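You operate a simulated robot arm through the tools that you are given. There is no shell and no other tool.

Carry out the task below with a simulated robot arm. There is one attempt and no reset: what you move stays moved.

## Task
Warm milk in the cream pan on the small ring till it steams.
Fine: pour from the steel jug till the pan is about a third full, put the jug back, heat on min, gas off before it boils over. Set down upright: steel jug.

It is judged by the outcome, as a careful person would: the job done as asked, and still so three seconds after it is handed in. It fails if anything else is knocked over, pushed out of place, dropped, spilled or broken.

## Robot
A 7-joint arm with a two-finger parallel gripper, fixed in place. Base frame: the origin is on the floor under the middle of its stand, x ahead of it, y to its left, z up; the work surface is at about z = 91. Readings come in cm, degrees, newtons and seconds.
With the tool pointing down near the work surface it reaches from about 38 to 76 cm from the base axis. Its first joint turns from -143.0 to 143.0 degrees. Payload 3 kg.
The TCP is the grasp point between the finger pads, 3 cm short of the fingertips. In the tool frame z runs along the fingers and y along their closing line. Largest opening 11 cm; finger width 2, thickness 1; the body of the gripper, 4.8 by 11.2 cm, starts 5.5 cm behind the TCP.
Orientation is that of the tool frame in the base frame, as [roll, pitch, yaw] about the fixed x, y, z axes, in that order (R = Rz(yaw) Ry(pitch) Rx(roll)). With the fingers straight down and closing along the base's y, the tool's x points along the base's -x, its y along +y and its z along -z.

## Interface
- The arm moves only by the tool nudge_tool. Its argument "series" is a list of rows, each an object of numbers (a shift or turn left out is 0, a gripper value left out holds the last): "x", "y", "z": the shift along the base's x, y, z in mm; "ax", "ay", "az": the turn, a rotation vector about the base's x, y, z in degrees; "fingers": the closure, from 0 (fully open) to 1 (shut). In form: [{"x": .., "y": .., "z": .., "ax": .., "ay": .., "az": .., "fingers": ..}, ...]. A call has 1 to 20 rows; each row is the pose to reach, as a shift and turn from the pose commanded when the call began. Each row takes 0.2 s and may step no farther than 5 cm and 8.6 degrees from the row before; otherwise, or with a gripper value out of range, the whole call is refused. Where a pose cannot be reached the arm comes as near as it can. A force on the tool above 40 N (or 10 N above the force at the start of the call, whichever is more), or a blocked arm, ends the call early, and 0.2 s more pass. The fingers move at their own pace (about 10.8 cm/s each) and stop on an object; they squeeze with about 23 N. The grip force told is the motor's: it shows also when the fingers shut on nothing. Time passes only in rows, and 0.2 s behind the last, so rows that repeat a pose let the fingers close. It gives the time, the measured TCP pose, the force on the tool (base axes), the opening and the grip force at its end, in the units of the frame above (readings bear some noise), with the torque about the TCP (base axes, N m) and any sound that the robot's microphone picked up, and new pictures: "views" is both (left out), scene, wrist or none.
- Cameras (640 x 400 px; columns grow to the right, rows downward): "scene" is fixed at [39.35, -64.03, 150.16]; the picture's right is [0.91, -0.42, 0.00], its down [-0.23, -0.49, -0.84] and it looks along [0.36, 0.76, -0.54] (base axes); focal length 327 px, centre (320, 200). "wrist" rides on the gripper at [7.2, 1.7, -10.3] in the tool frame; the picture's right is [-0.23, 0.97, 0.00], its down [-0.76, -0.18, -0.62] and it looks along [-0.61, -0.14, 0.78] (tool axes); focal length 222 px, centre (320, 200). There is no depth. A picture from a camera that has moved, and an enlarged one, comes with that camera's place and axes in the base frame and with its lens. The place of the scene camera against the robot may be out by one fixed shift of up to 1.2 cm in any direction.
- slide_trunk(by): slides the trunk up (or, below 0, down) by that many cm; the arm rides with it, the base frame stays. It gives what a move gives, with no picture.
- enlarge(camera, box): a new picture of the part [left, top, right, bottom] of that camera's present view, enlarged. No time passes.
- sign_off(): hands the job in; it is judged then, once.

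Nothing tells you positions but the pictures and the camera data. Unless the task says otherwise, let go and move clear before handing in.

The tools are called after ">>>" as a command line: name --argument value ..., lists and objects as JSON in quotes. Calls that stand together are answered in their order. nudge_tool: Moves the arm, as the interface text tells. Its arguments: {"type":"object","properties":{"series":{"type":"array","items":{"type":"object","properties":{"x":{"type":"number"},"y":{"type":"number"},"z":{"type":"number"},"ax":{"type":"number"},"ay":{"type":"number"},"az":{"type":"number"},"fingers":{"type":"number"}}}},"views":{"type":"string","enum":["both","scene","wrist","none"]}},"required":["series"]} The other tools are called the same way: slide_trunk (by) moves the trunk up or down; enlarge (camera, box) takes an enlarged picture of a part of a camera's view; sign_off () hands the job in.

At the start:

```text
time: 0.0
position: [69.47, -31.25, 128.66]
orientation: [-180.0, 0.0, -179.9]
wrist_force: [-0.2, 1.0, 0.2]
moment: [0.01, 0.02, 0.01]
opening: 11.04
grasp_force: 0.1
trunk travel left (down, up): [-82.7, 6.3]
```

scene: 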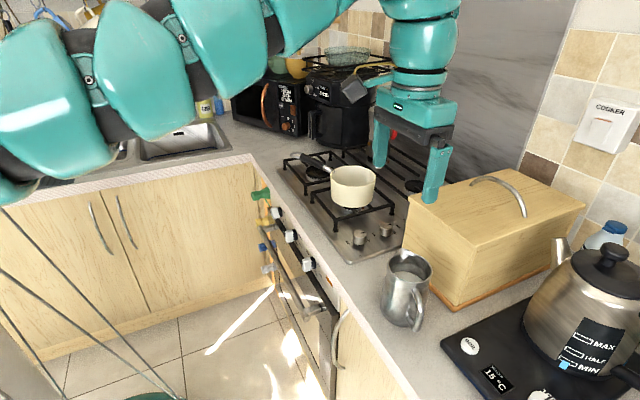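
wrist: 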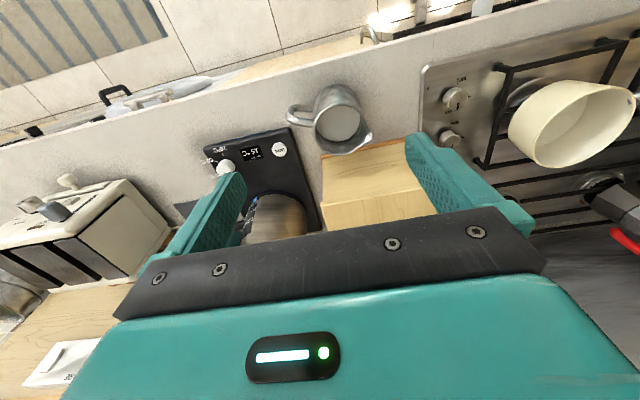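

I see a hob with the cream pan sitting on it, two knobs at the front edge, the steel jug on the counter to the right of the hob, a bread bin behind it and a kettle on its base. First I look closer before moving anything.

>>> enlarge --camera "scene" --box '[240, 120, 440, 245]'

>>> enlarge --camera "scene" --box '[320, 210, 480, 310]'

>>> enlarge --camera "wrist" --box '[400, 40, 640, 190]'

>>> enlarge --camera "wrist" --box '[200, 60, 440, 210]'

```text
3.20 times, centred on (340, 182) of scene
camera zoom: at [39.35, -64.03, 150.16], right [0.91, -0.42, 0.0], down [-0.23, -0.49, -0.84], along [0.36, 0.76, -0.54], focal length 1047 px, centre (256, 256)
```

zoom: 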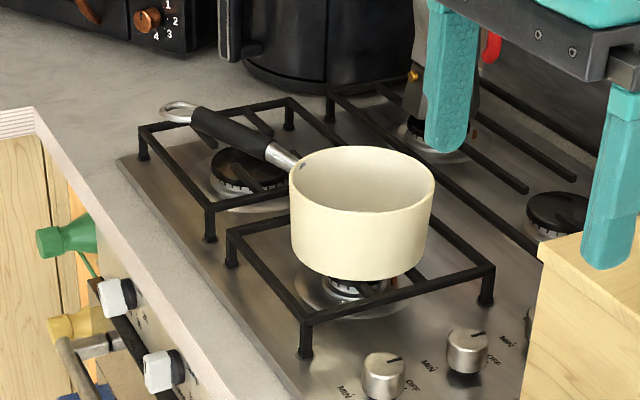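

```text
4.00 times, centred on (400, 260) of scene
camera zoom: at [39.35, -64.03, 150.16], right [0.91, -0.42, 0.0], down [-0.23, -0.49, -0.84], along [0.36, 0.76, -0.54], focal length 1308 px, centre (0, -40)
```

zoom: 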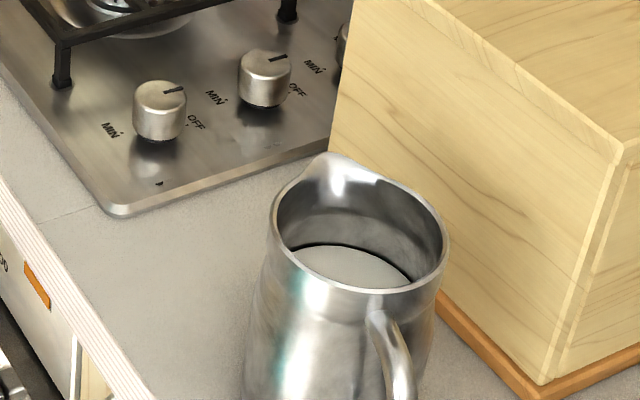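

```text
2.67 times, centred on (520, 115) of wrist
camera zoom: at [62.0, -29.46, 139.03], right [0.23, 0.97, 0.0], down [0.76, -0.18, 0.62], along [0.61, -0.14, -0.78], focal length 592 px, centre (-213, 427)
```

zoom: 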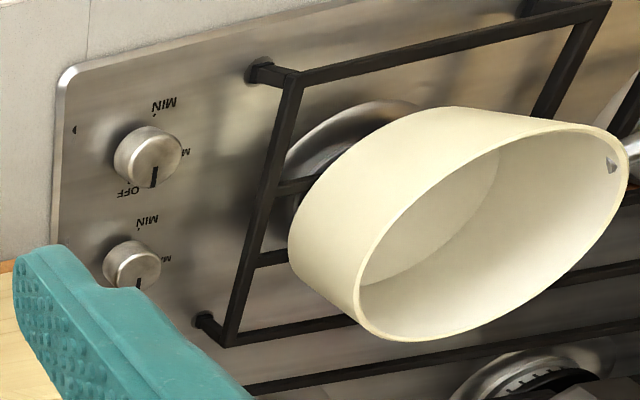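

```text
2.67 times, centred on (320, 135) of wrist
camera zoom: at [62.0, -29.46, 139.03], right [0.23, 0.97, 0.0], down [0.76, -0.18, 0.62], along [0.61, -0.14, -0.78], focal length 592 px, centre (320, 373)
```

zoom: 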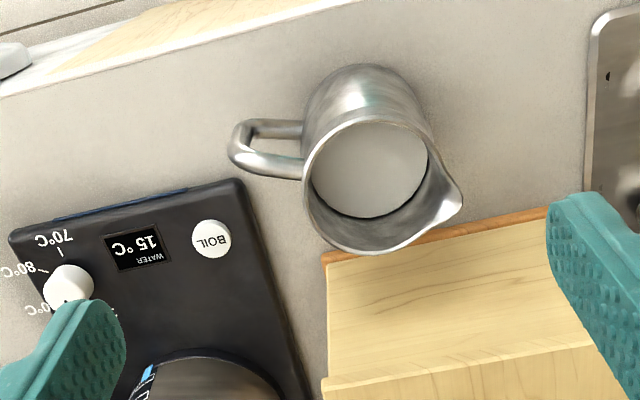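

The cream pan is at about (82, 6), the jug at about (76, -29), and the knobs run in a row along x at y of about -6. I move the wrist camera over the hob to find which ring is the small one and which knob serves it.

>>> nudge_tool --series '[{"y": 40, "z": 10}, {"y": 80, "z": 20}, {"y": 120, "z": 30}, {"y": 160, "z": 40}, {"y": 200, "z": 50}, {"y": 230, "z": 50}]'

```text
time: 1.4
position: [71.45, -7.86, 129.29]
orientation: [180.0, 0.1, 180.0]
wrist_force: [0.7, 0.0, -0.8]
moment: [-0.01, 0.02, 0.0]
opening: 10.97
grasp_force: 0.1
out of reach, approached as far as the arm can: row 1, 2, 3, 4, 5, 6
trunk travel left (down, up): [-82.7, 6.3]
camera wrist: at [64.16, -6.18, 139.73], right [0.23, 0.97, 0.0], down [0.76, -0.18, 0.62], along [0.61, -0.14, -0.78], focal length 222 px, centre (320, 200)
```

scene: 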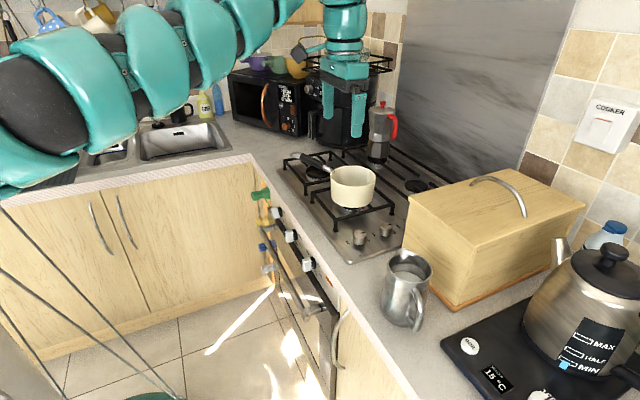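
wrist: 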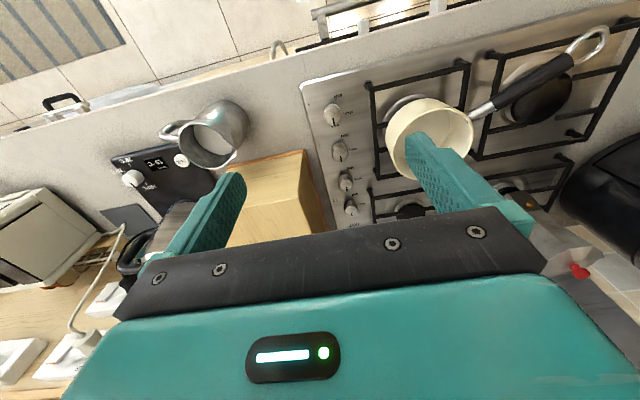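

Four knobs are now visible in a row at the right end of the hob, and four burners. I enlarge the knobs and burners.

>>> enlarge --camera "wrist" --box '[300, 80, 420, 230]'

>>> enlarge --camera "wrist" --box '[360, 20, 640, 220]'

>>> enlarge --camera "scene" --box '[270, 100, 470, 260]'

>>> enlarge --camera "wrist" --box '[300, 90, 370, 150]'

>>> enlarge --camera "wrist" --box '[315, 160, 385, 230]'

```text
2.67 times, centred on (360, 155) of wrist
camera zoom: at [64.16, -6.18, 139.73], right [0.23, 0.97, 0.0], down [0.76, -0.18, 0.62], along [0.61, -0.14, -0.78], focal length 592 px, centre (213, 320)
```

zoom: 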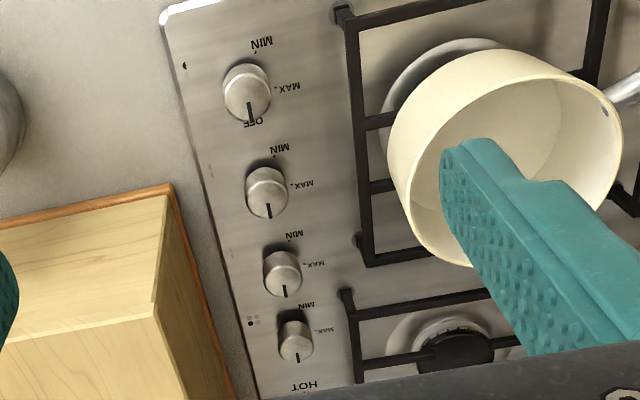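

```text
2.00 times, centred on (500, 120) of wrist
camera zoom: at [64.16, -6.18, 139.73], right [0.23, 0.97, 0.0], down [0.76, -0.18, 0.62], along [0.61, -0.14, -0.78], focal length 444 px, centre (-40, 360)
```

zoom: 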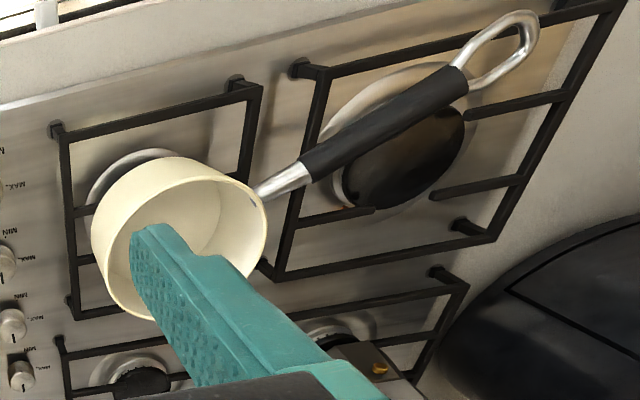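

```text
2.50 times, centred on (370, 180) of scene
camera zoom: at [39.35, -64.03, 150.16], right [0.91, -0.42, 0.0], down [-0.23, -0.49, -0.84], along [0.36, 0.76, -0.54], focal length 818 px, centre (195, 250)
```

zoom: 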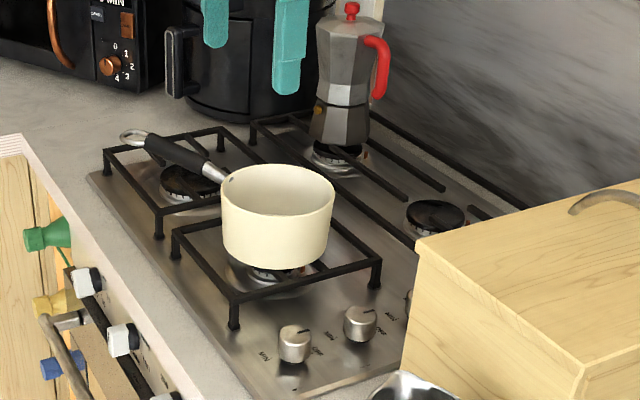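

```text
6.67 times, centred on (335, 120) of wrist
camera zoom: at [64.16, -6.18, 139.73], right [0.23, 0.97, 0.0], down [0.76, -0.18, 0.62], along [0.61, -0.14, -0.78], focal length 1481 px, centre (220, 733)
```

zoom: 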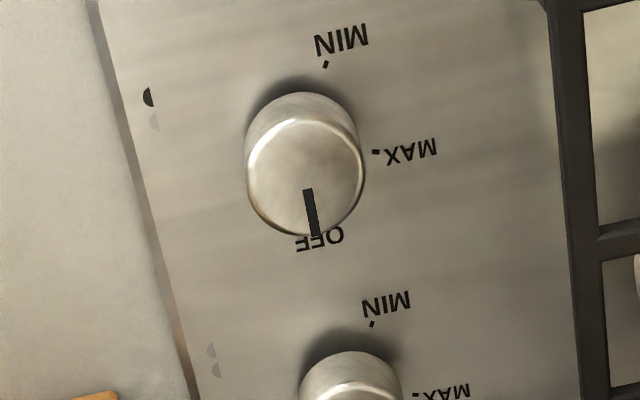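

```text
5.71 times, centred on (350, 195) of wrist
camera zoom: at [64.16, -6.18, 139.73], right [0.23, 0.97, 0.0], down [0.76, -0.18, 0.62], along [0.61, -0.14, -0.78], focal length 1269 px, centre (149, 229)
```

zoom: 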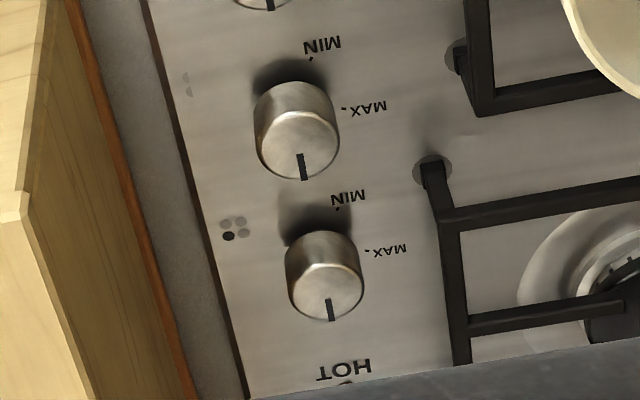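

Icons beside the knobs mark their burners: the knob nearest me (x≈79) shows front-right, and all index marks are at OFF. I zoom on each burner to compare sizes and confirm the pan already stands on the small ring.

>>> enlarge --camera "scene" --box '[315, 180, 395, 230]'

>>> enlarge --camera "scene" --box '[385, 160, 465, 210]'

>>> enlarge --camera "scene" --box '[285, 145, 365, 195]'

>>> enlarge --camera "scene" --box '[340, 130, 420, 180]'

>>> enlarge --camera "scene" --box '[340, 215, 420, 265]'

```text
8.00 times, centred on (355, 205) of scene
camera zoom: at [39.35, -64.03, 150.16], right [0.91, -0.42, 0.0], down [-0.23, -0.49, -0.84], along [0.36, 0.76, -0.54], focal length 2616 px, centre (40, 160)
```

zoom: 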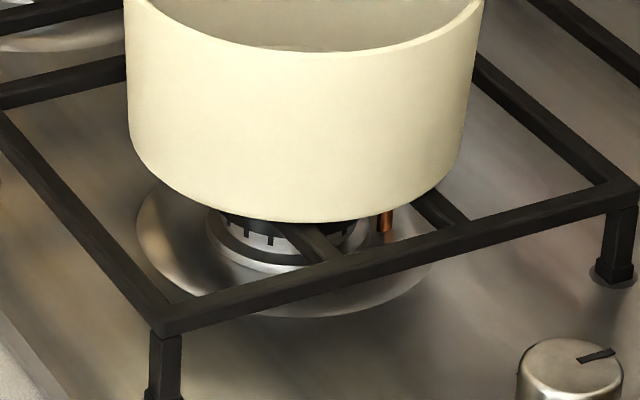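

```text
8.00 times, centred on (425, 185) of scene
camera zoom: at [39.35, -64.03, 150.16], right [0.91, -0.42, 0.0], down [-0.23, -0.49, -0.84], along [0.36, 0.76, -0.54], focal length 2616 px, centre (-520, 320)
```

zoom: 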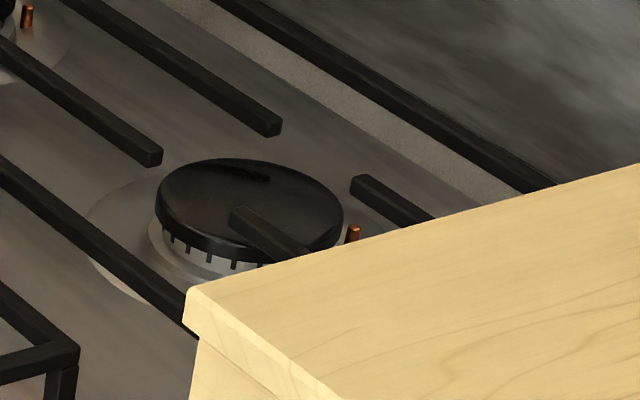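

```text
8.00 times, centred on (325, 170) of scene
camera zoom: at [39.35, -64.03, 150.16], right [0.91, -0.42, 0.0], down [-0.23, -0.49, -0.84], along [0.36, 0.76, -0.54], focal length 2616 px, centre (280, 440)
```

zoom: 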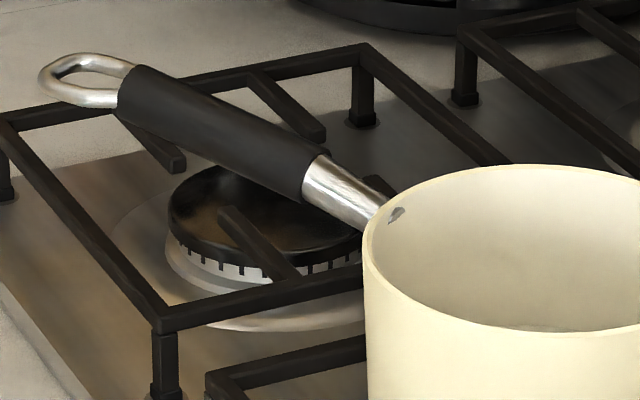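

```text
8.00 times, centred on (380, 155) of scene
camera zoom: at [39.35, -64.03, 150.16], right [0.91, -0.42, 0.0], down [-0.23, -0.49, -0.84], along [0.36, 0.76, -0.54], focal length 2616 px, centre (-160, 560)
```

zoom: 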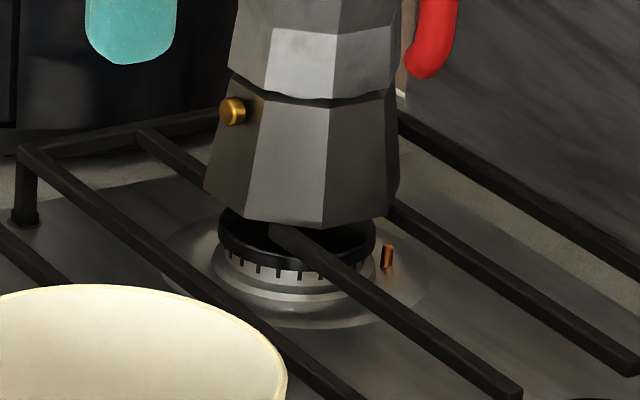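

```text
8.00 times, centred on (380, 240) of scene
camera zoom: at [39.35, -64.03, 150.16], right [0.91, -0.42, 0.0], down [-0.23, -0.49, -0.84], along [0.36, 0.76, -0.54], focal length 2616 px, centre (-160, -120)
```

zoom: 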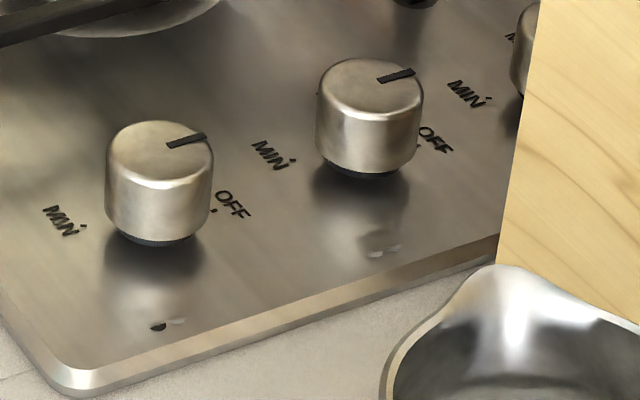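

The pan stands on the front-right ring, which has the smallest burner cap (about 6 cm against 8–9 cm for the others), and its knob is the nearest one. Next I study the jug's shape before choosing a grasp.

>>> enlarge --camera "scene" --box '[360, 235, 456, 340]'

>>> enlarge --camera "wrist" --box '[140, 80, 270, 190]'

```text
3.81 times, centred on (408, 288) of scene
camera zoom: at [39.35, -64.03, 150.16], right [0.91, -0.42, 0.0], down [-0.23, -0.49, -0.84], along [0.36, 0.76, -0.54], focal length 1246 px, centre (-15, -133)
```

zoom: 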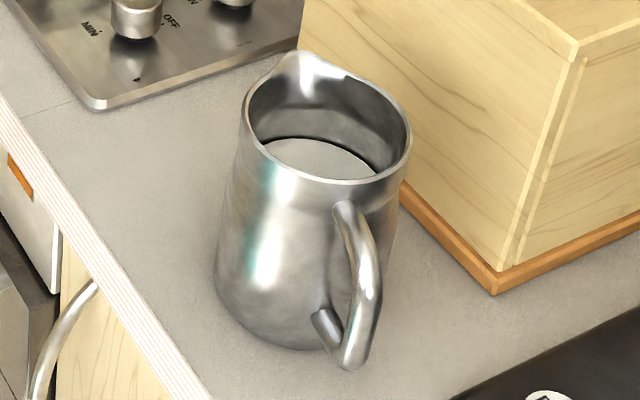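

```text
3.64 times, centred on (205, 135) of wrist
camera zoom: at [64.16, -6.18, 139.73], right [0.23, 0.97, 0.0], down [0.76, -0.18, 0.62], along [0.61, -0.14, -0.78], focal length 808 px, centre (738, 436)
```

zoom: 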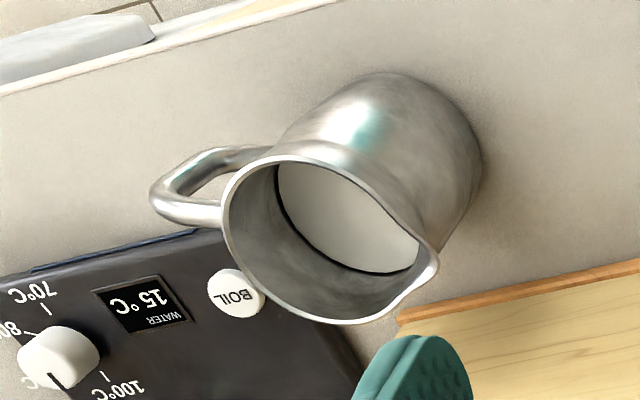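

The jug is at about (76.5, -29.7), 12 cm tall, with its spout pointing left towards the hob and its handle to the right. I plan a low side grasp from the front, with one finger through the handle loop, so that pouring is a roll to the left. First I tilt the tool forward and swing it in front of the jug.

>>> nudge_tool --series '[{"ay": -8, "z": -10}, {"ay": -16, "z": -20}, {"ay": -24, "z": -30}, {"ay": -32, "z": -40, "x": -20}, {"ay": -40, "z": -50, "x": -40}, {"ay": -48, "z": -50, "x": -60}, {"ay": -56, "z": -50, "x": -80}, {"ay": -64, "z": -50, "x": -100}, {"ay": -70, "z": -50, "x": -120}]'

```text
time: 3.4
position: [61.15, -2.45, 124.77]
orientation: [-172.1, 62.3, -177.5]
wrist_force: [0.5, 0.3, 2.1]
moment: [-0.01, 0.09, -0.01]
opening: 11.0
grasp_force: 0.1
out of reach, approached as far as the arm can: row 2, 3, 4, 7, 8, 9
trunk travel left (down, up): [-82.7, 6.3]
camera wrist: at [48.75, 0.17, 123.13], right [0.18, 0.97, 0.14], down [-0.21, -0.1, 0.97], along [0.96, -0.21, 0.19], focal length 222 px, centre (320, 200)
```

scene: 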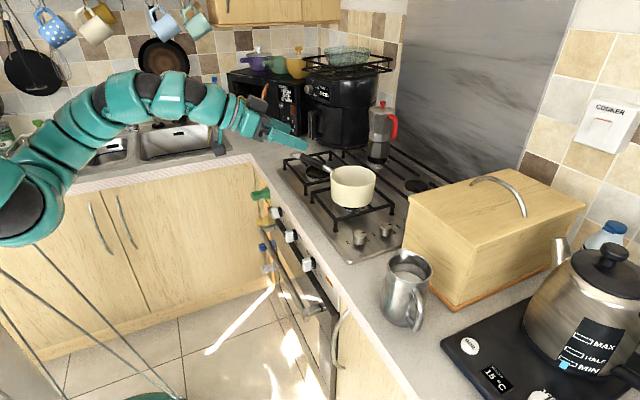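
wrist: 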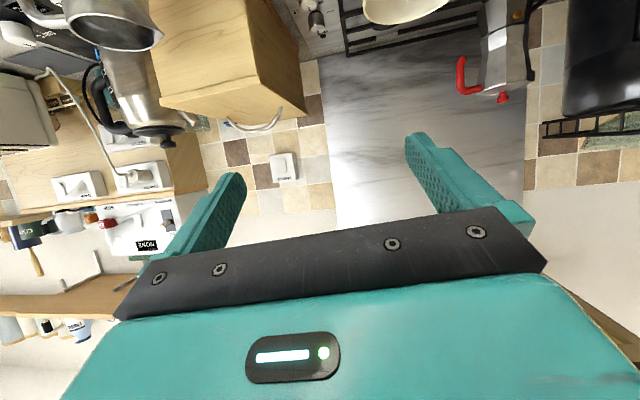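

The arm is now in front of the hob with the tool tilted forward (the wrist picture is upside down in this pose). I turn it to face the jug and bring it down in front of it, keeping about 15 cm off.

>>> nudge_tool --series '[{"x": 10, "y": -30, "z": -20, "az": -5}, {"x": 20, "y": -60, "z": -40, "az": -10}, {"x": 30, "y": -90, "z": -60, "az": -15}, {"x": 38, "y": -120, "z": -85, "az": -20}, {"x": 45, "y": -152, "z": -107, "az": -22.5}]'

```text
time: 4.6
position: [66.08, -17.95, 114.14]
orientation: [-172.3, 62.4, 159.8]
wrist_force: [0.3, -0.4, 0.7]
moment: [0.0, 0.02, -0.02]
opening: 11.0
grasp_force: 0.0
trunk travel left (down, up): [-82.7, 6.3]
camera wrist: at [55.6, -10.95, 112.43], right [0.54, 0.83, 0.14], down [-0.23, -0.01, 0.97], along [0.81, -0.56, 0.19], focal length 222 px, centre (320, 200)
```

scene: 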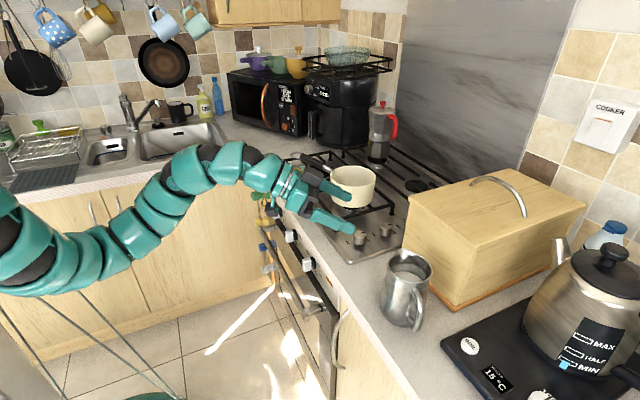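
wrist: 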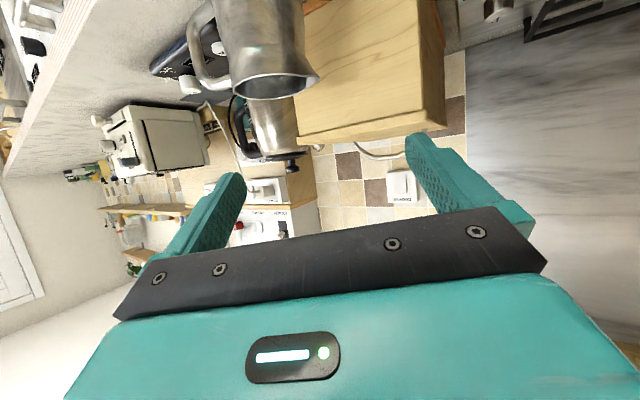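

I hold the tool about 12 cm in front of and above the jug's line. I correct the twist and go down to handle height to look at the handle loop.

>>> nudge_tool --series '[{"x": -10, "y": -15, "z": -20, "ay": -4, "az": 2.3}, {"x": -20, "y": -30, "z": -55, "ay": -8.2, "az": 4.7}, {"x": -28, "y": -45, "z": -95, "ay": -8.2, "az": 4.7}, {"x": -35, "y": -60, "z": -135, "ay": -8.2, "az": 4.7}]'

```text
time: 5.6
position: [62.63, -23.81, 100.79]
orientation: [-179.7, 70.1, 157.8]
wrist_force: [-0.4, 0.1, -0.6]
moment: [-0.02, 0.01, 0.02]
opening: 11.01
grasp_force: 0.1
trunk travel left (down, up): [-82.7, 6.3]
camera wrist: at [51.8, -17.64, 97.54], right [0.45, 0.87, 0.21], down [-0.37, -0.04, 0.93], along [0.82, -0.49, 0.3], focal length 222 px, centre (320, 200)
```

scene: 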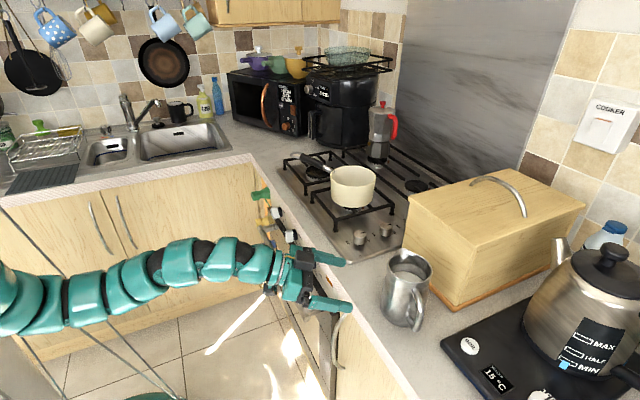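
wrist: 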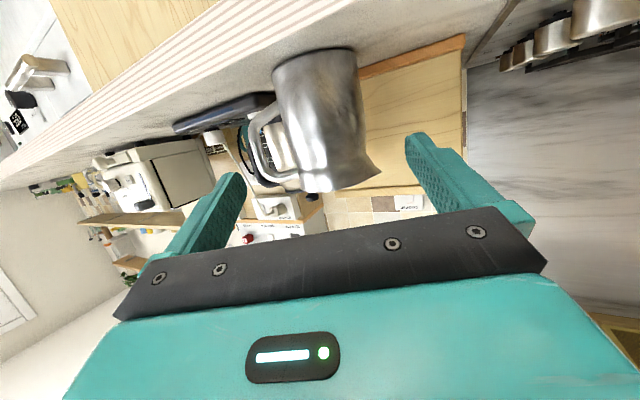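

>>> enlarge --camera "wrist" --box '[220, 30, 420, 210]'

>>> enlarge --camera "scene" --box '[260, 230, 460, 355]'

```text
2.22 times, centred on (320, 120) of wrist
camera zoom: at [51.8, -17.64, 97.54], right [0.45, 0.87, 0.21], down [-0.37, -0.04, 0.93], along [0.82, -0.49, 0.3], focal length 494 px, centre (320, 378)
```

zoom: 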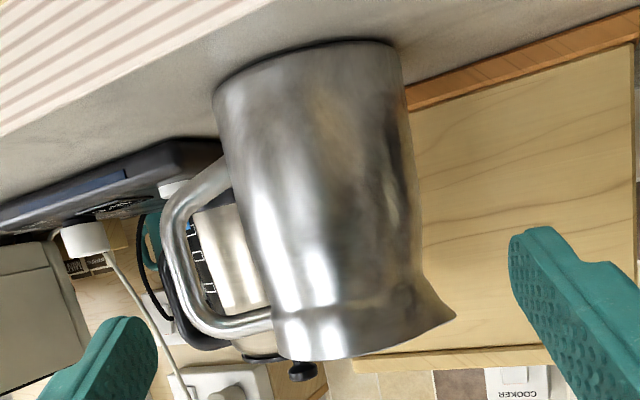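

```text
3.20 times, centred on (360, 292) of scene
camera zoom: at [39.35, -64.03, 150.16], right [0.91, -0.42, 0.0], down [-0.23, -0.49, -0.84], along [0.36, 0.76, -0.54], focal length 1047 px, centre (192, -96)
```

zoom: 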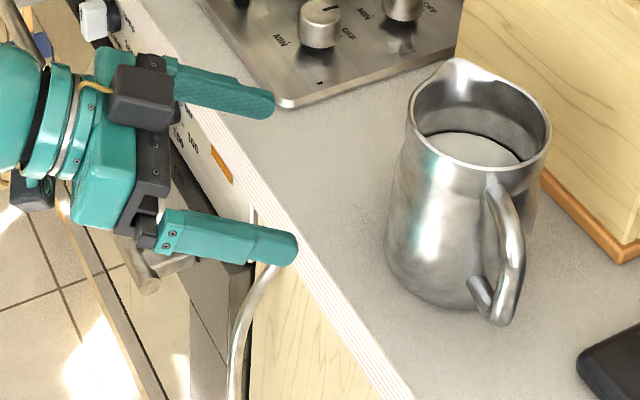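

The side view shows the handle loop clearly: a hole about 3 cm wide and 6 cm tall (z 95–101.5), and a jug body about 9.3 cm wide. I lower slightly to z≈98.5, line up, and come forward halfway to check the finger against the loop.

>>> nudge_tool --series '[{"y": -4, "z": -12, "fingers": 0}, {"y": -4, "z": -23}, {"x": 18, "y": -12, "z": -23}, {"x": 37, "y": -19, "z": -23}, {"x": 55, "y": -27, "z": -23}]'

>>> enlarge --camera "wrist" --box '[120, 0, 560, 275]'

>>> enlarge --camera "scene" --box '[290, 230, 460, 340]'

```text
time: 6.8
position: [68.24, -26.52, 98.49]
orientation: [-179.6, 70.0, 157.7]
wrist_force: [0.0, -0.5, 0.1]
moment: [-0.01, -0.01, 0.01]
opening: 10.98
grasp_force: 0.1
trunk travel left (down, up): [-82.7, 6.3]
camera wrist: at [57.45, -20.29, 95.19], right [0.45, 0.87, 0.21], down [-0.37, -0.04, 0.93], along [0.82, -0.49, 0.3], focal length 222 px, centre (320, 200)
```

scene: 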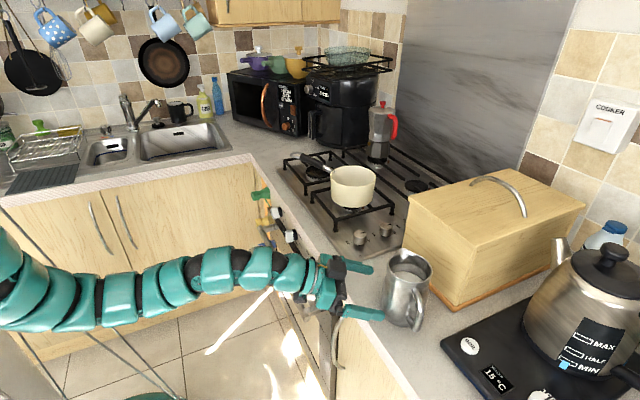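
wrist: 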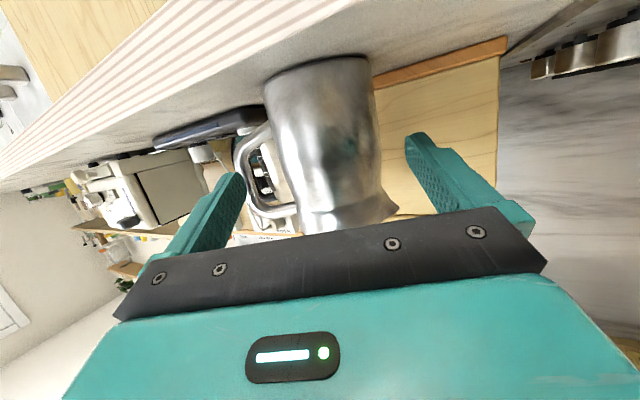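

```text
1.45 times, centred on (340, 138) of wrist
camera zoom: at [57.45, -20.29, 95.19], right [0.45, 0.87, 0.21], down [-0.37, -0.04, 0.93], along [0.82, -0.49, 0.3], focal length 323 px, centre (291, 291)
```

zoom: 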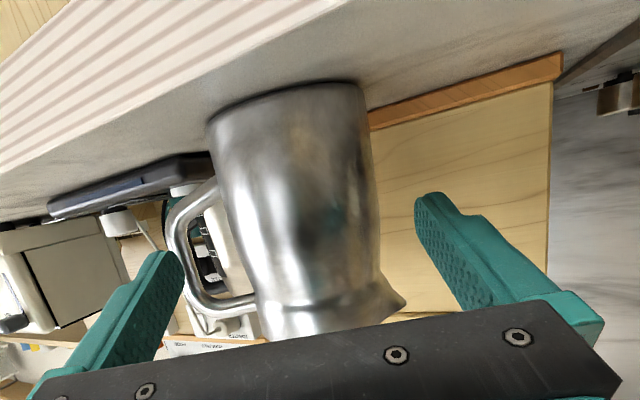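

```text
3.64 times, centred on (375, 285) of scene
camera zoom: at [39.35, -64.03, 150.16], right [0.91, -0.42, 0.0], down [-0.23, -0.49, -0.84], along [0.36, 0.76, -0.54], focal length 1189 px, centre (120, -109)
```

zoom: 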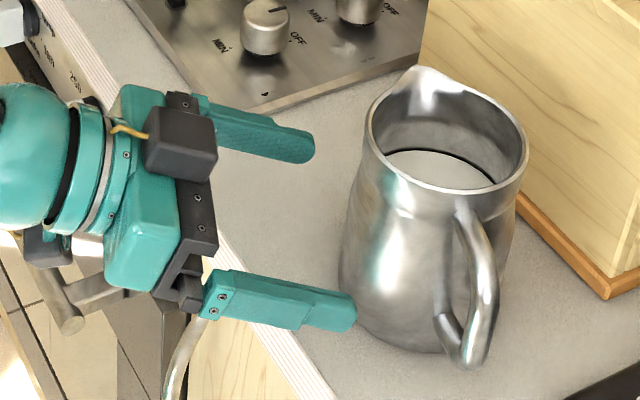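

The handle-side finger lines up with the hole of the handle loop (predicted to pass about 1 cm clear on either side). I continue forward 4.5 cm and check.

>>> nudge_tool --series '[{"x": 14, "y": -6}, {"x": 28, "y": -11}, {"x": 42, "y": -16}]'

>>> enlarge --camera "wrist" --box '[120, 0, 560, 275]'

>>> enlarge --camera "scene" --box '[330, 240, 450, 340]'

```text
time: 7.6
position: [72.41, -28.07, 98.45]
orientation: [-179.4, 70.1, 157.9]
wrist_force: [0.1, -0.9, 0.2]
moment: [0.01, 0.0, 0.02]
opening: 10.99
grasp_force: 0.0
trunk travel left (down, up): [-82.7, 6.3]
camera wrist: at [61.7, -21.93, 95.16], right [0.45, 0.87, 0.21], down [-0.37, -0.04, 0.93], along [0.82, -0.49, 0.3], focal length 222 px, centre (320, 200)
```

scene: 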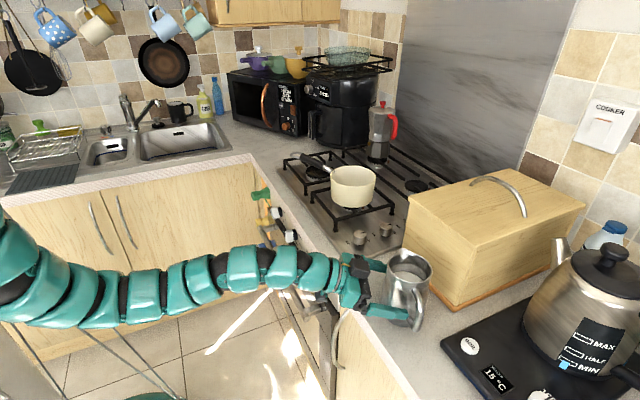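
wrist: 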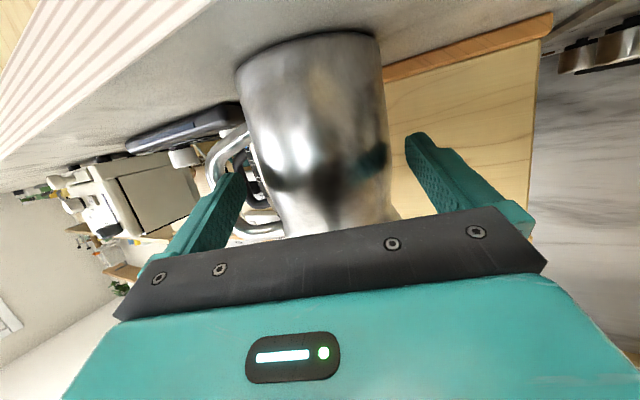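

```text
1.45 times, centred on (340, 138) of wrist
camera zoom: at [61.7, -21.93, 95.16], right [0.45, 0.87, 0.21], down [-0.37, -0.04, 0.93], along [0.82, -0.49, 0.3], focal length 323 px, centre (291, 291)
```

zoom: 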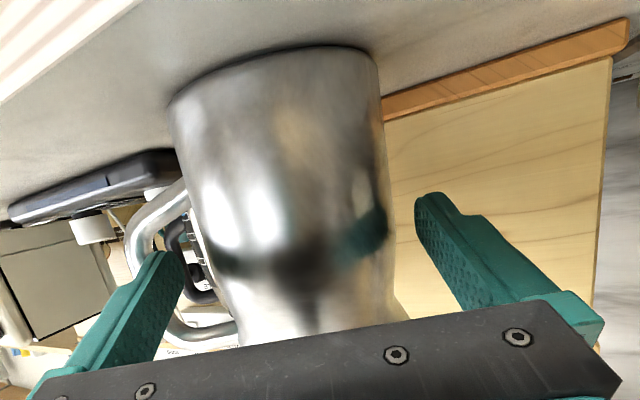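

```text
4.00 times, centred on (390, 290) of scene
camera zoom: at [39.35, -64.03, 150.16], right [0.91, -0.42, 0.0], down [-0.23, -0.49, -0.84], along [0.36, 0.76, -0.54], focal length 1308 px, centre (40, -160)
```

zoom: 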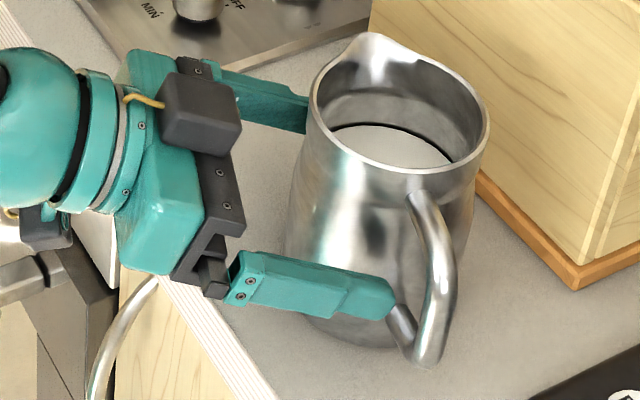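

The handle-side finger is entering the loop with about 1 cm to spare above the lower bar. I go the last 3 cm so the pads straddle the jug's axis.

>>> nudge_tool --series '[{"x": 10, "y": -4}, {"x": 20, "y": -8}, {"x": 29, "y": -12}]'

>>> enlarge --camera "wrist" --box '[120, 0, 560, 275]'

>>> enlarge --camera "scene" --box '[330, 240, 450, 340]'

```text
time: 8.4
position: [75.23, -29.35, 98.44]
orientation: [-179.4, 69.9, 158.0]
wrist_force: [0.1, 1.1, -0.2]
moment: [0.02, -0.03, 0.01]
opening: 10.98
grasp_force: 0.0
trunk travel left (down, up): [-82.7, 6.3]
camera wrist: at [64.56, -23.11, 95.1], right [0.45, 0.87, 0.21], down [-0.37, -0.04, 0.93], along [0.82, -0.49, 0.3], focal length 222 px, centre (320, 200)
```

scene: 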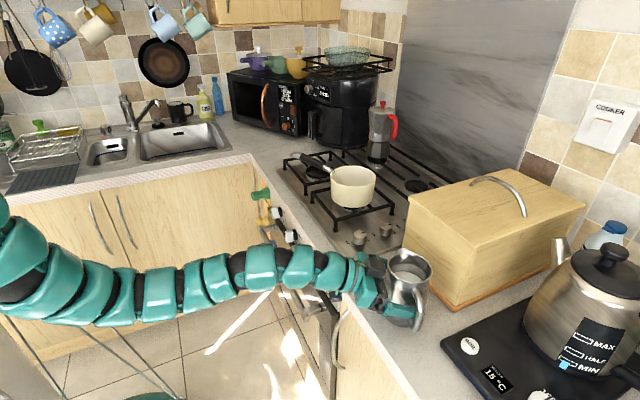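
wrist: 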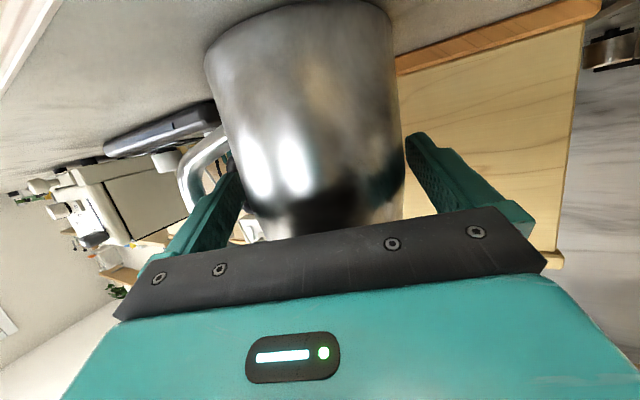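

```text
1.45 times, centred on (340, 138) of wrist
camera zoom: at [64.56, -23.11, 95.1], right [0.45, 0.87, 0.21], down [-0.37, -0.04, 0.93], along [0.82, -0.49, 0.3], focal length 323 px, centre (291, 291)
```

zoom: 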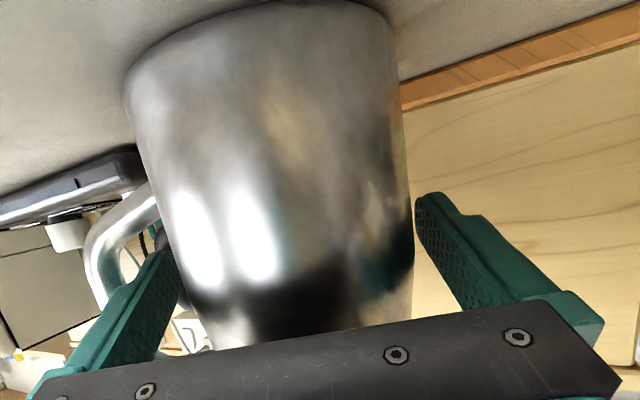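

```text
4.00 times, centred on (390, 290) of scene
camera zoom: at [39.35, -64.03, 150.16], right [0.91, -0.42, 0.0], down [-0.23, -0.49, -0.84], along [0.36, 0.76, -0.54], focal length 1308 px, centre (40, -160)
```

zoom: 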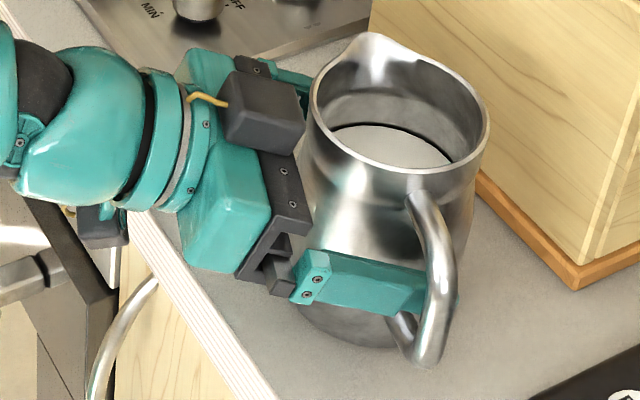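

The finger is through the loop and the jug has not moved. I close the grip in steps and let it settle.

>>> nudge_tool --series '[{"fingers": 0.06}, {"fingers": 0.1}, {"fingers": 0.14}, {"fingers": 0.18}, {"fingers": 0.3}, {"fingers": 1}, {"fingers": 1}, {"fingers": 1}]'

>>> enlarge --camera "scene" --box '[330, 240, 450, 340]'

```text
time: 10.2
position: [75.31, -29.26, 98.47]
orientation: [-179.5, 70.0, 157.9]
wrist_force: [0.5, -0.4, -0.4]
moment: [0.1, -0.07, 0.01]
opening: 8.8
grasp_force: 23.5
trunk travel left (down, up): [-82.7, 6.3]
camera wrist: at [64.53, -23.11, 95.17], right [0.45, 0.87, 0.21], down [-0.37, -0.04, 0.93], along [0.82, -0.49, 0.3], focal length 222 px, centre (320, 200)
```

scene: 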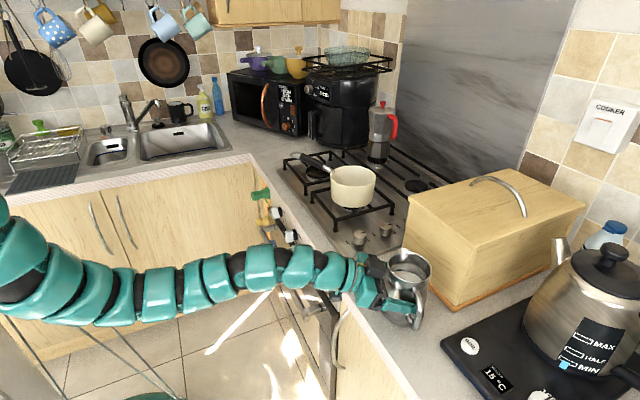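
wrist: 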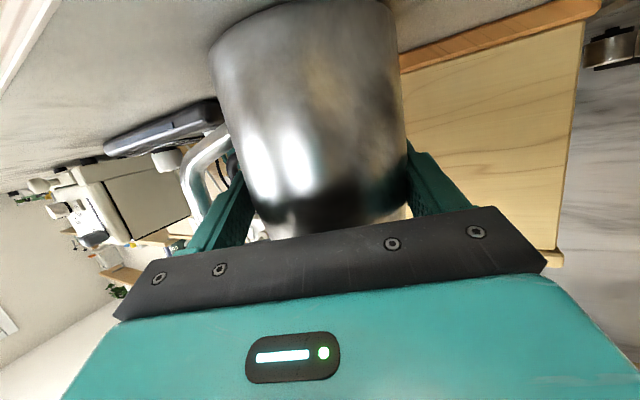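

```text
4.00 times, centred on (390, 290) of scene
camera zoom: at [39.35, -64.03, 150.16], right [0.91, -0.42, 0.0], down [-0.23, -0.49, -0.84], along [0.36, 0.76, -0.54], focal length 1308 px, centre (40, -160)
```

zoom: 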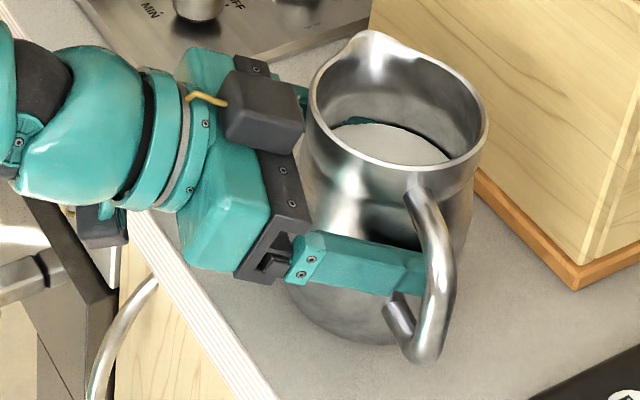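

The jug is held (opening 8.8 cm, 23.5 N) and has barely shifted. I lift it slowly and watch for slipping.

>>> nudge_tool --series '[{"z": 6}, {"z": 14}, {"z": 24}, {"z": 34}, {"z": 34}]'

>>> enlarge --camera "scene" --box '[330, 220, 450, 320]'

```text
time: 11.4
position: [75.26, -29.52, 101.82]
orientation: [-179.4, 70.1, 158.0]
wrist_force: [-0.4, 0.4, -3.2]
moment: [0.02, 0.01, -0.04]
opening: 8.79
grasp_force: 23.7
trunk travel left (down, up): [-82.7, 6.3]
camera wrist: at [64.62, -23.22, 98.45], right [0.45, 0.87, 0.21], down [-0.37, -0.04, 0.93], along [0.82, -0.49, 0.3], focal length 222 px, centre (320, 200)
```

scene: 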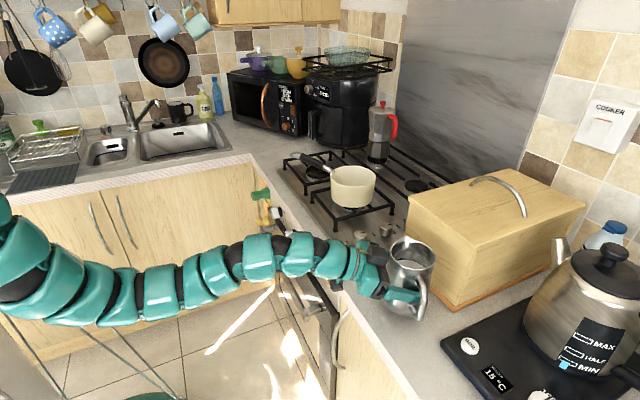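
wrist: 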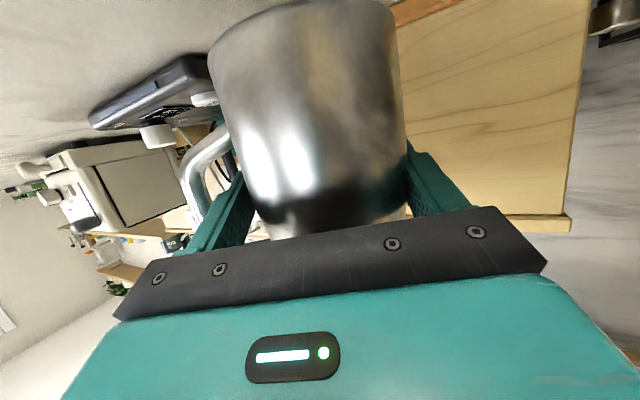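

```text
4.00 times, centred on (390, 270) of scene
camera zoom: at [39.35, -64.03, 150.16], right [0.91, -0.42, 0.0], down [-0.23, -0.49, -0.84], along [0.36, 0.76, -0.54], focal length 1308 px, centre (40, -80)
```

zoom: 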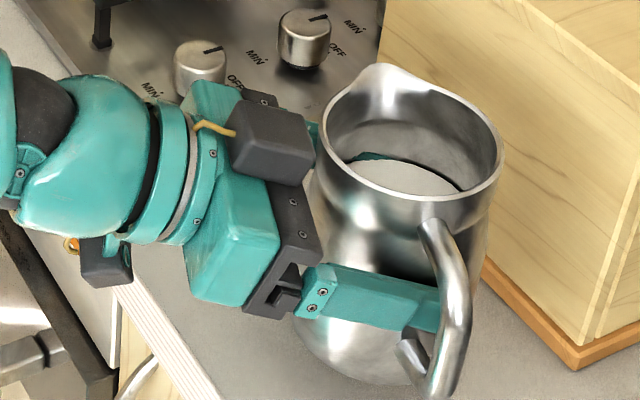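

The jug hangs level in the grip and the milk is steady. I raise it to clear the pan rim height and carry it gently left over the hob's right end, turning the spout slightly as I go.

>>> nudge_tool --series '[{"z": 15}, {"z": 35}, {"z": 55}, {"z": 75}, {"z": 95}, {"z": 110}, {"z": 118}, {"z": 118}]' --views "none"

>>> nudge_tool --series '[{"y": 10, "az": 2}, {"y": 25, "az": 5}, {"y": 45, "az": 9}, {"y": 65, "az": 13}, {"y": 85, "az": 17}, {"y": 105, "az": 21}, {"y": 125, "az": 25}, {"y": 145, "az": 29}, {"y": 165, "az": 33}, {"y": 180, "az": 36}, {"y": 190, "az": 37.5}, {"y": 190, "az": 37.5}]'

```text
time: 13.2
position: [75.28, -29.34, 113.54]
orientation: [-179.5, 70.0, 158.1]
wrist_force: [0.1, -0.2, -3.3]
moment: [0.04, 0.01, -0.03]
opening: 8.78
grasp_force: 23.4
trunk travel left (down, up): [-82.7, 6.3]
```

```text
time: 15.8
position: [75.3, -10.5, 113.55]
orientation: [-179.6, 70.0, -164.7]
wrist_force: [-1.0, -0.9, -2.7]
moment: [0.04, 0.04, 0.0]
opening: 8.79
grasp_force: 22.9
trunk travel left (down, up): [-82.7, 6.3]
camera wrist: at [62.98, -11.79, 110.31], right [-0.18, 0.96, 0.21], down [-0.27, -0.25, 0.93], along [0.95, 0.11, 0.3], focal length 222 px, centre (320, 200)
```

scene: 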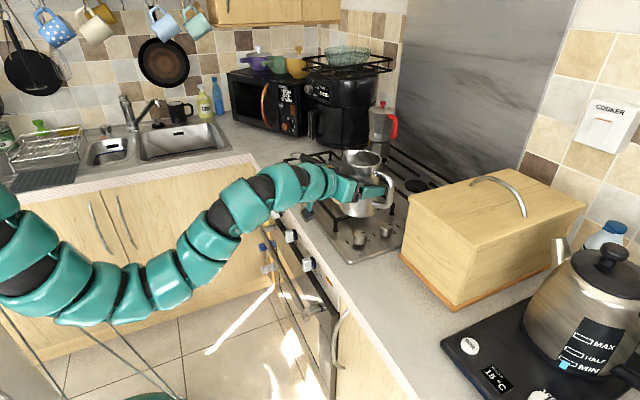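
wrist: 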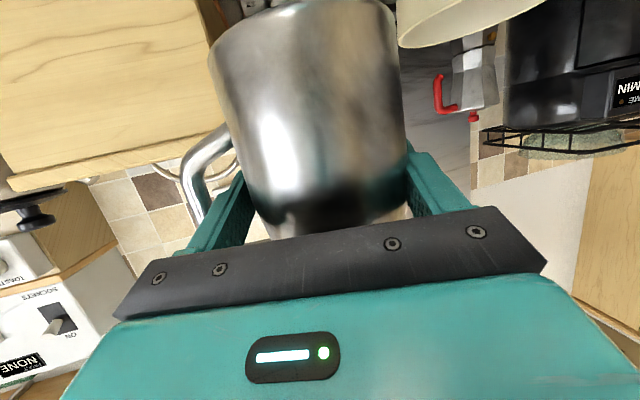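

>>> enlarge --camera "wrist" --box '[340, 0, 580, 150]'

>>> enlarge --camera "scene" --box '[290, 120, 450, 250]'

```text
2.67 times, centred on (460, 75) of wrist
camera zoom: at [62.98, -11.79, 110.31], right [-0.18, 0.96, 0.21], down [-0.27, -0.25, 0.93], along [0.95, 0.11, 0.3], focal length 592 px, centre (-53, 533)
```

zoom: 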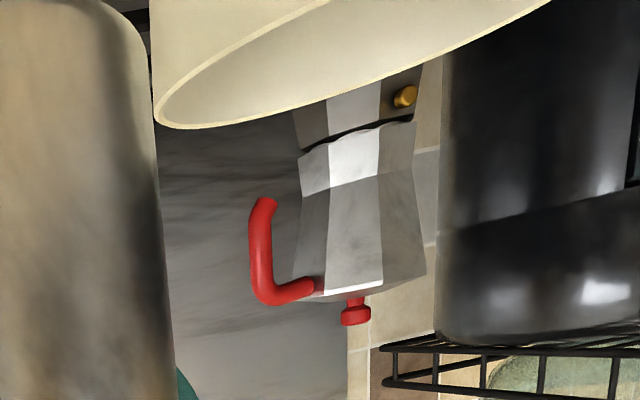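

```text
3.08 times, centred on (370, 185) of scene
camera zoom: at [39.35, -64.03, 150.16], right [0.91, -0.42, 0.0], down [-0.23, -0.49, -0.84], along [0.36, 0.76, -0.54], focal length 1006 px, centre (166, 246)
```

zoom: 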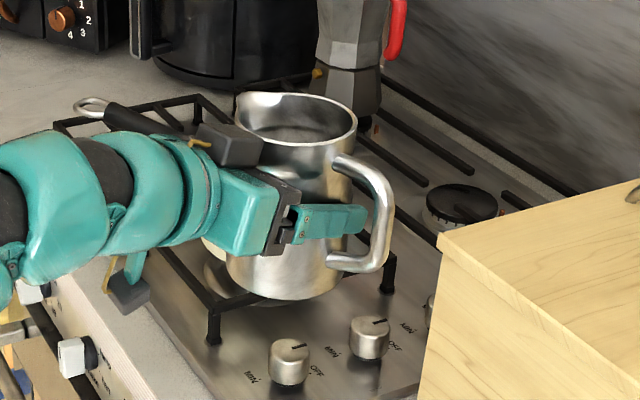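

The milk jug is level at (75, -10). The pan centre works out at about (84, 7.8), with its rim at z≈103.6. I move the jug so the spout stands just short of the pan's middle, with the jug's bottom clear above the rim.

>>> nudge_tool --series '[{"x": 10, "y": 5, "z": 5}, {"x": 25, "y": 18, "z": 8}, {"x": 45, "y": 36, "z": 8}, {"x": 63, "y": 56, "z": 8}, {"x": 80, "y": 74, "z": 8}, {"x": 92, "y": 86, "z": 8}, {"x": 98, "y": 93, "z": 8}, {"x": 98, "y": 93, "z": 8}]'

>>> enlarge --camera "scene" --box '[290, 120, 450, 250]'

```text
time: 17.6
position: [85.03, -0.98, 114.55]
orientation: [-179.5, 70.0, -164.6]
wrist_force: [0.7, 0.8, -4.0]
moment: [0.02, 0.07, -0.01]
opening: 8.76
grasp_force: 22.3
trunk travel left (down, up): [-82.7, 6.3]
camera wrist: at [72.73, -2.55, 111.23], right [-0.18, 0.96, 0.21], down [-0.27, -0.25, 0.93], along [0.95, 0.11, 0.3], focal length 222 px, centre (320, 200)
```

scene: 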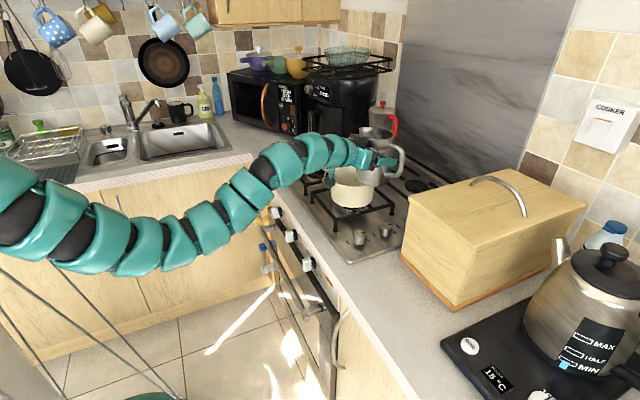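
wrist: 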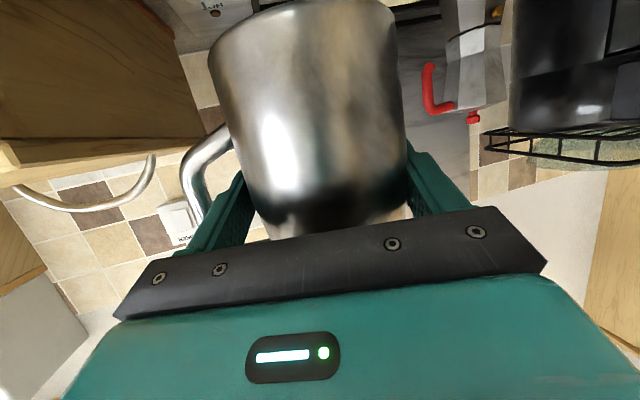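

```text
3.08 times, centred on (370, 185) of scene
camera zoom: at [39.35, -64.03, 150.16], right [0.91, -0.42, 0.0], down [-0.23, -0.49, -0.84], along [0.36, 0.76, -0.54], focal length 1006 px, centre (166, 246)
```

zoom: 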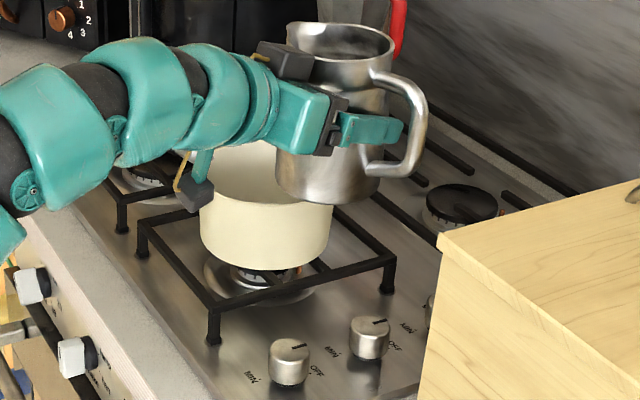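

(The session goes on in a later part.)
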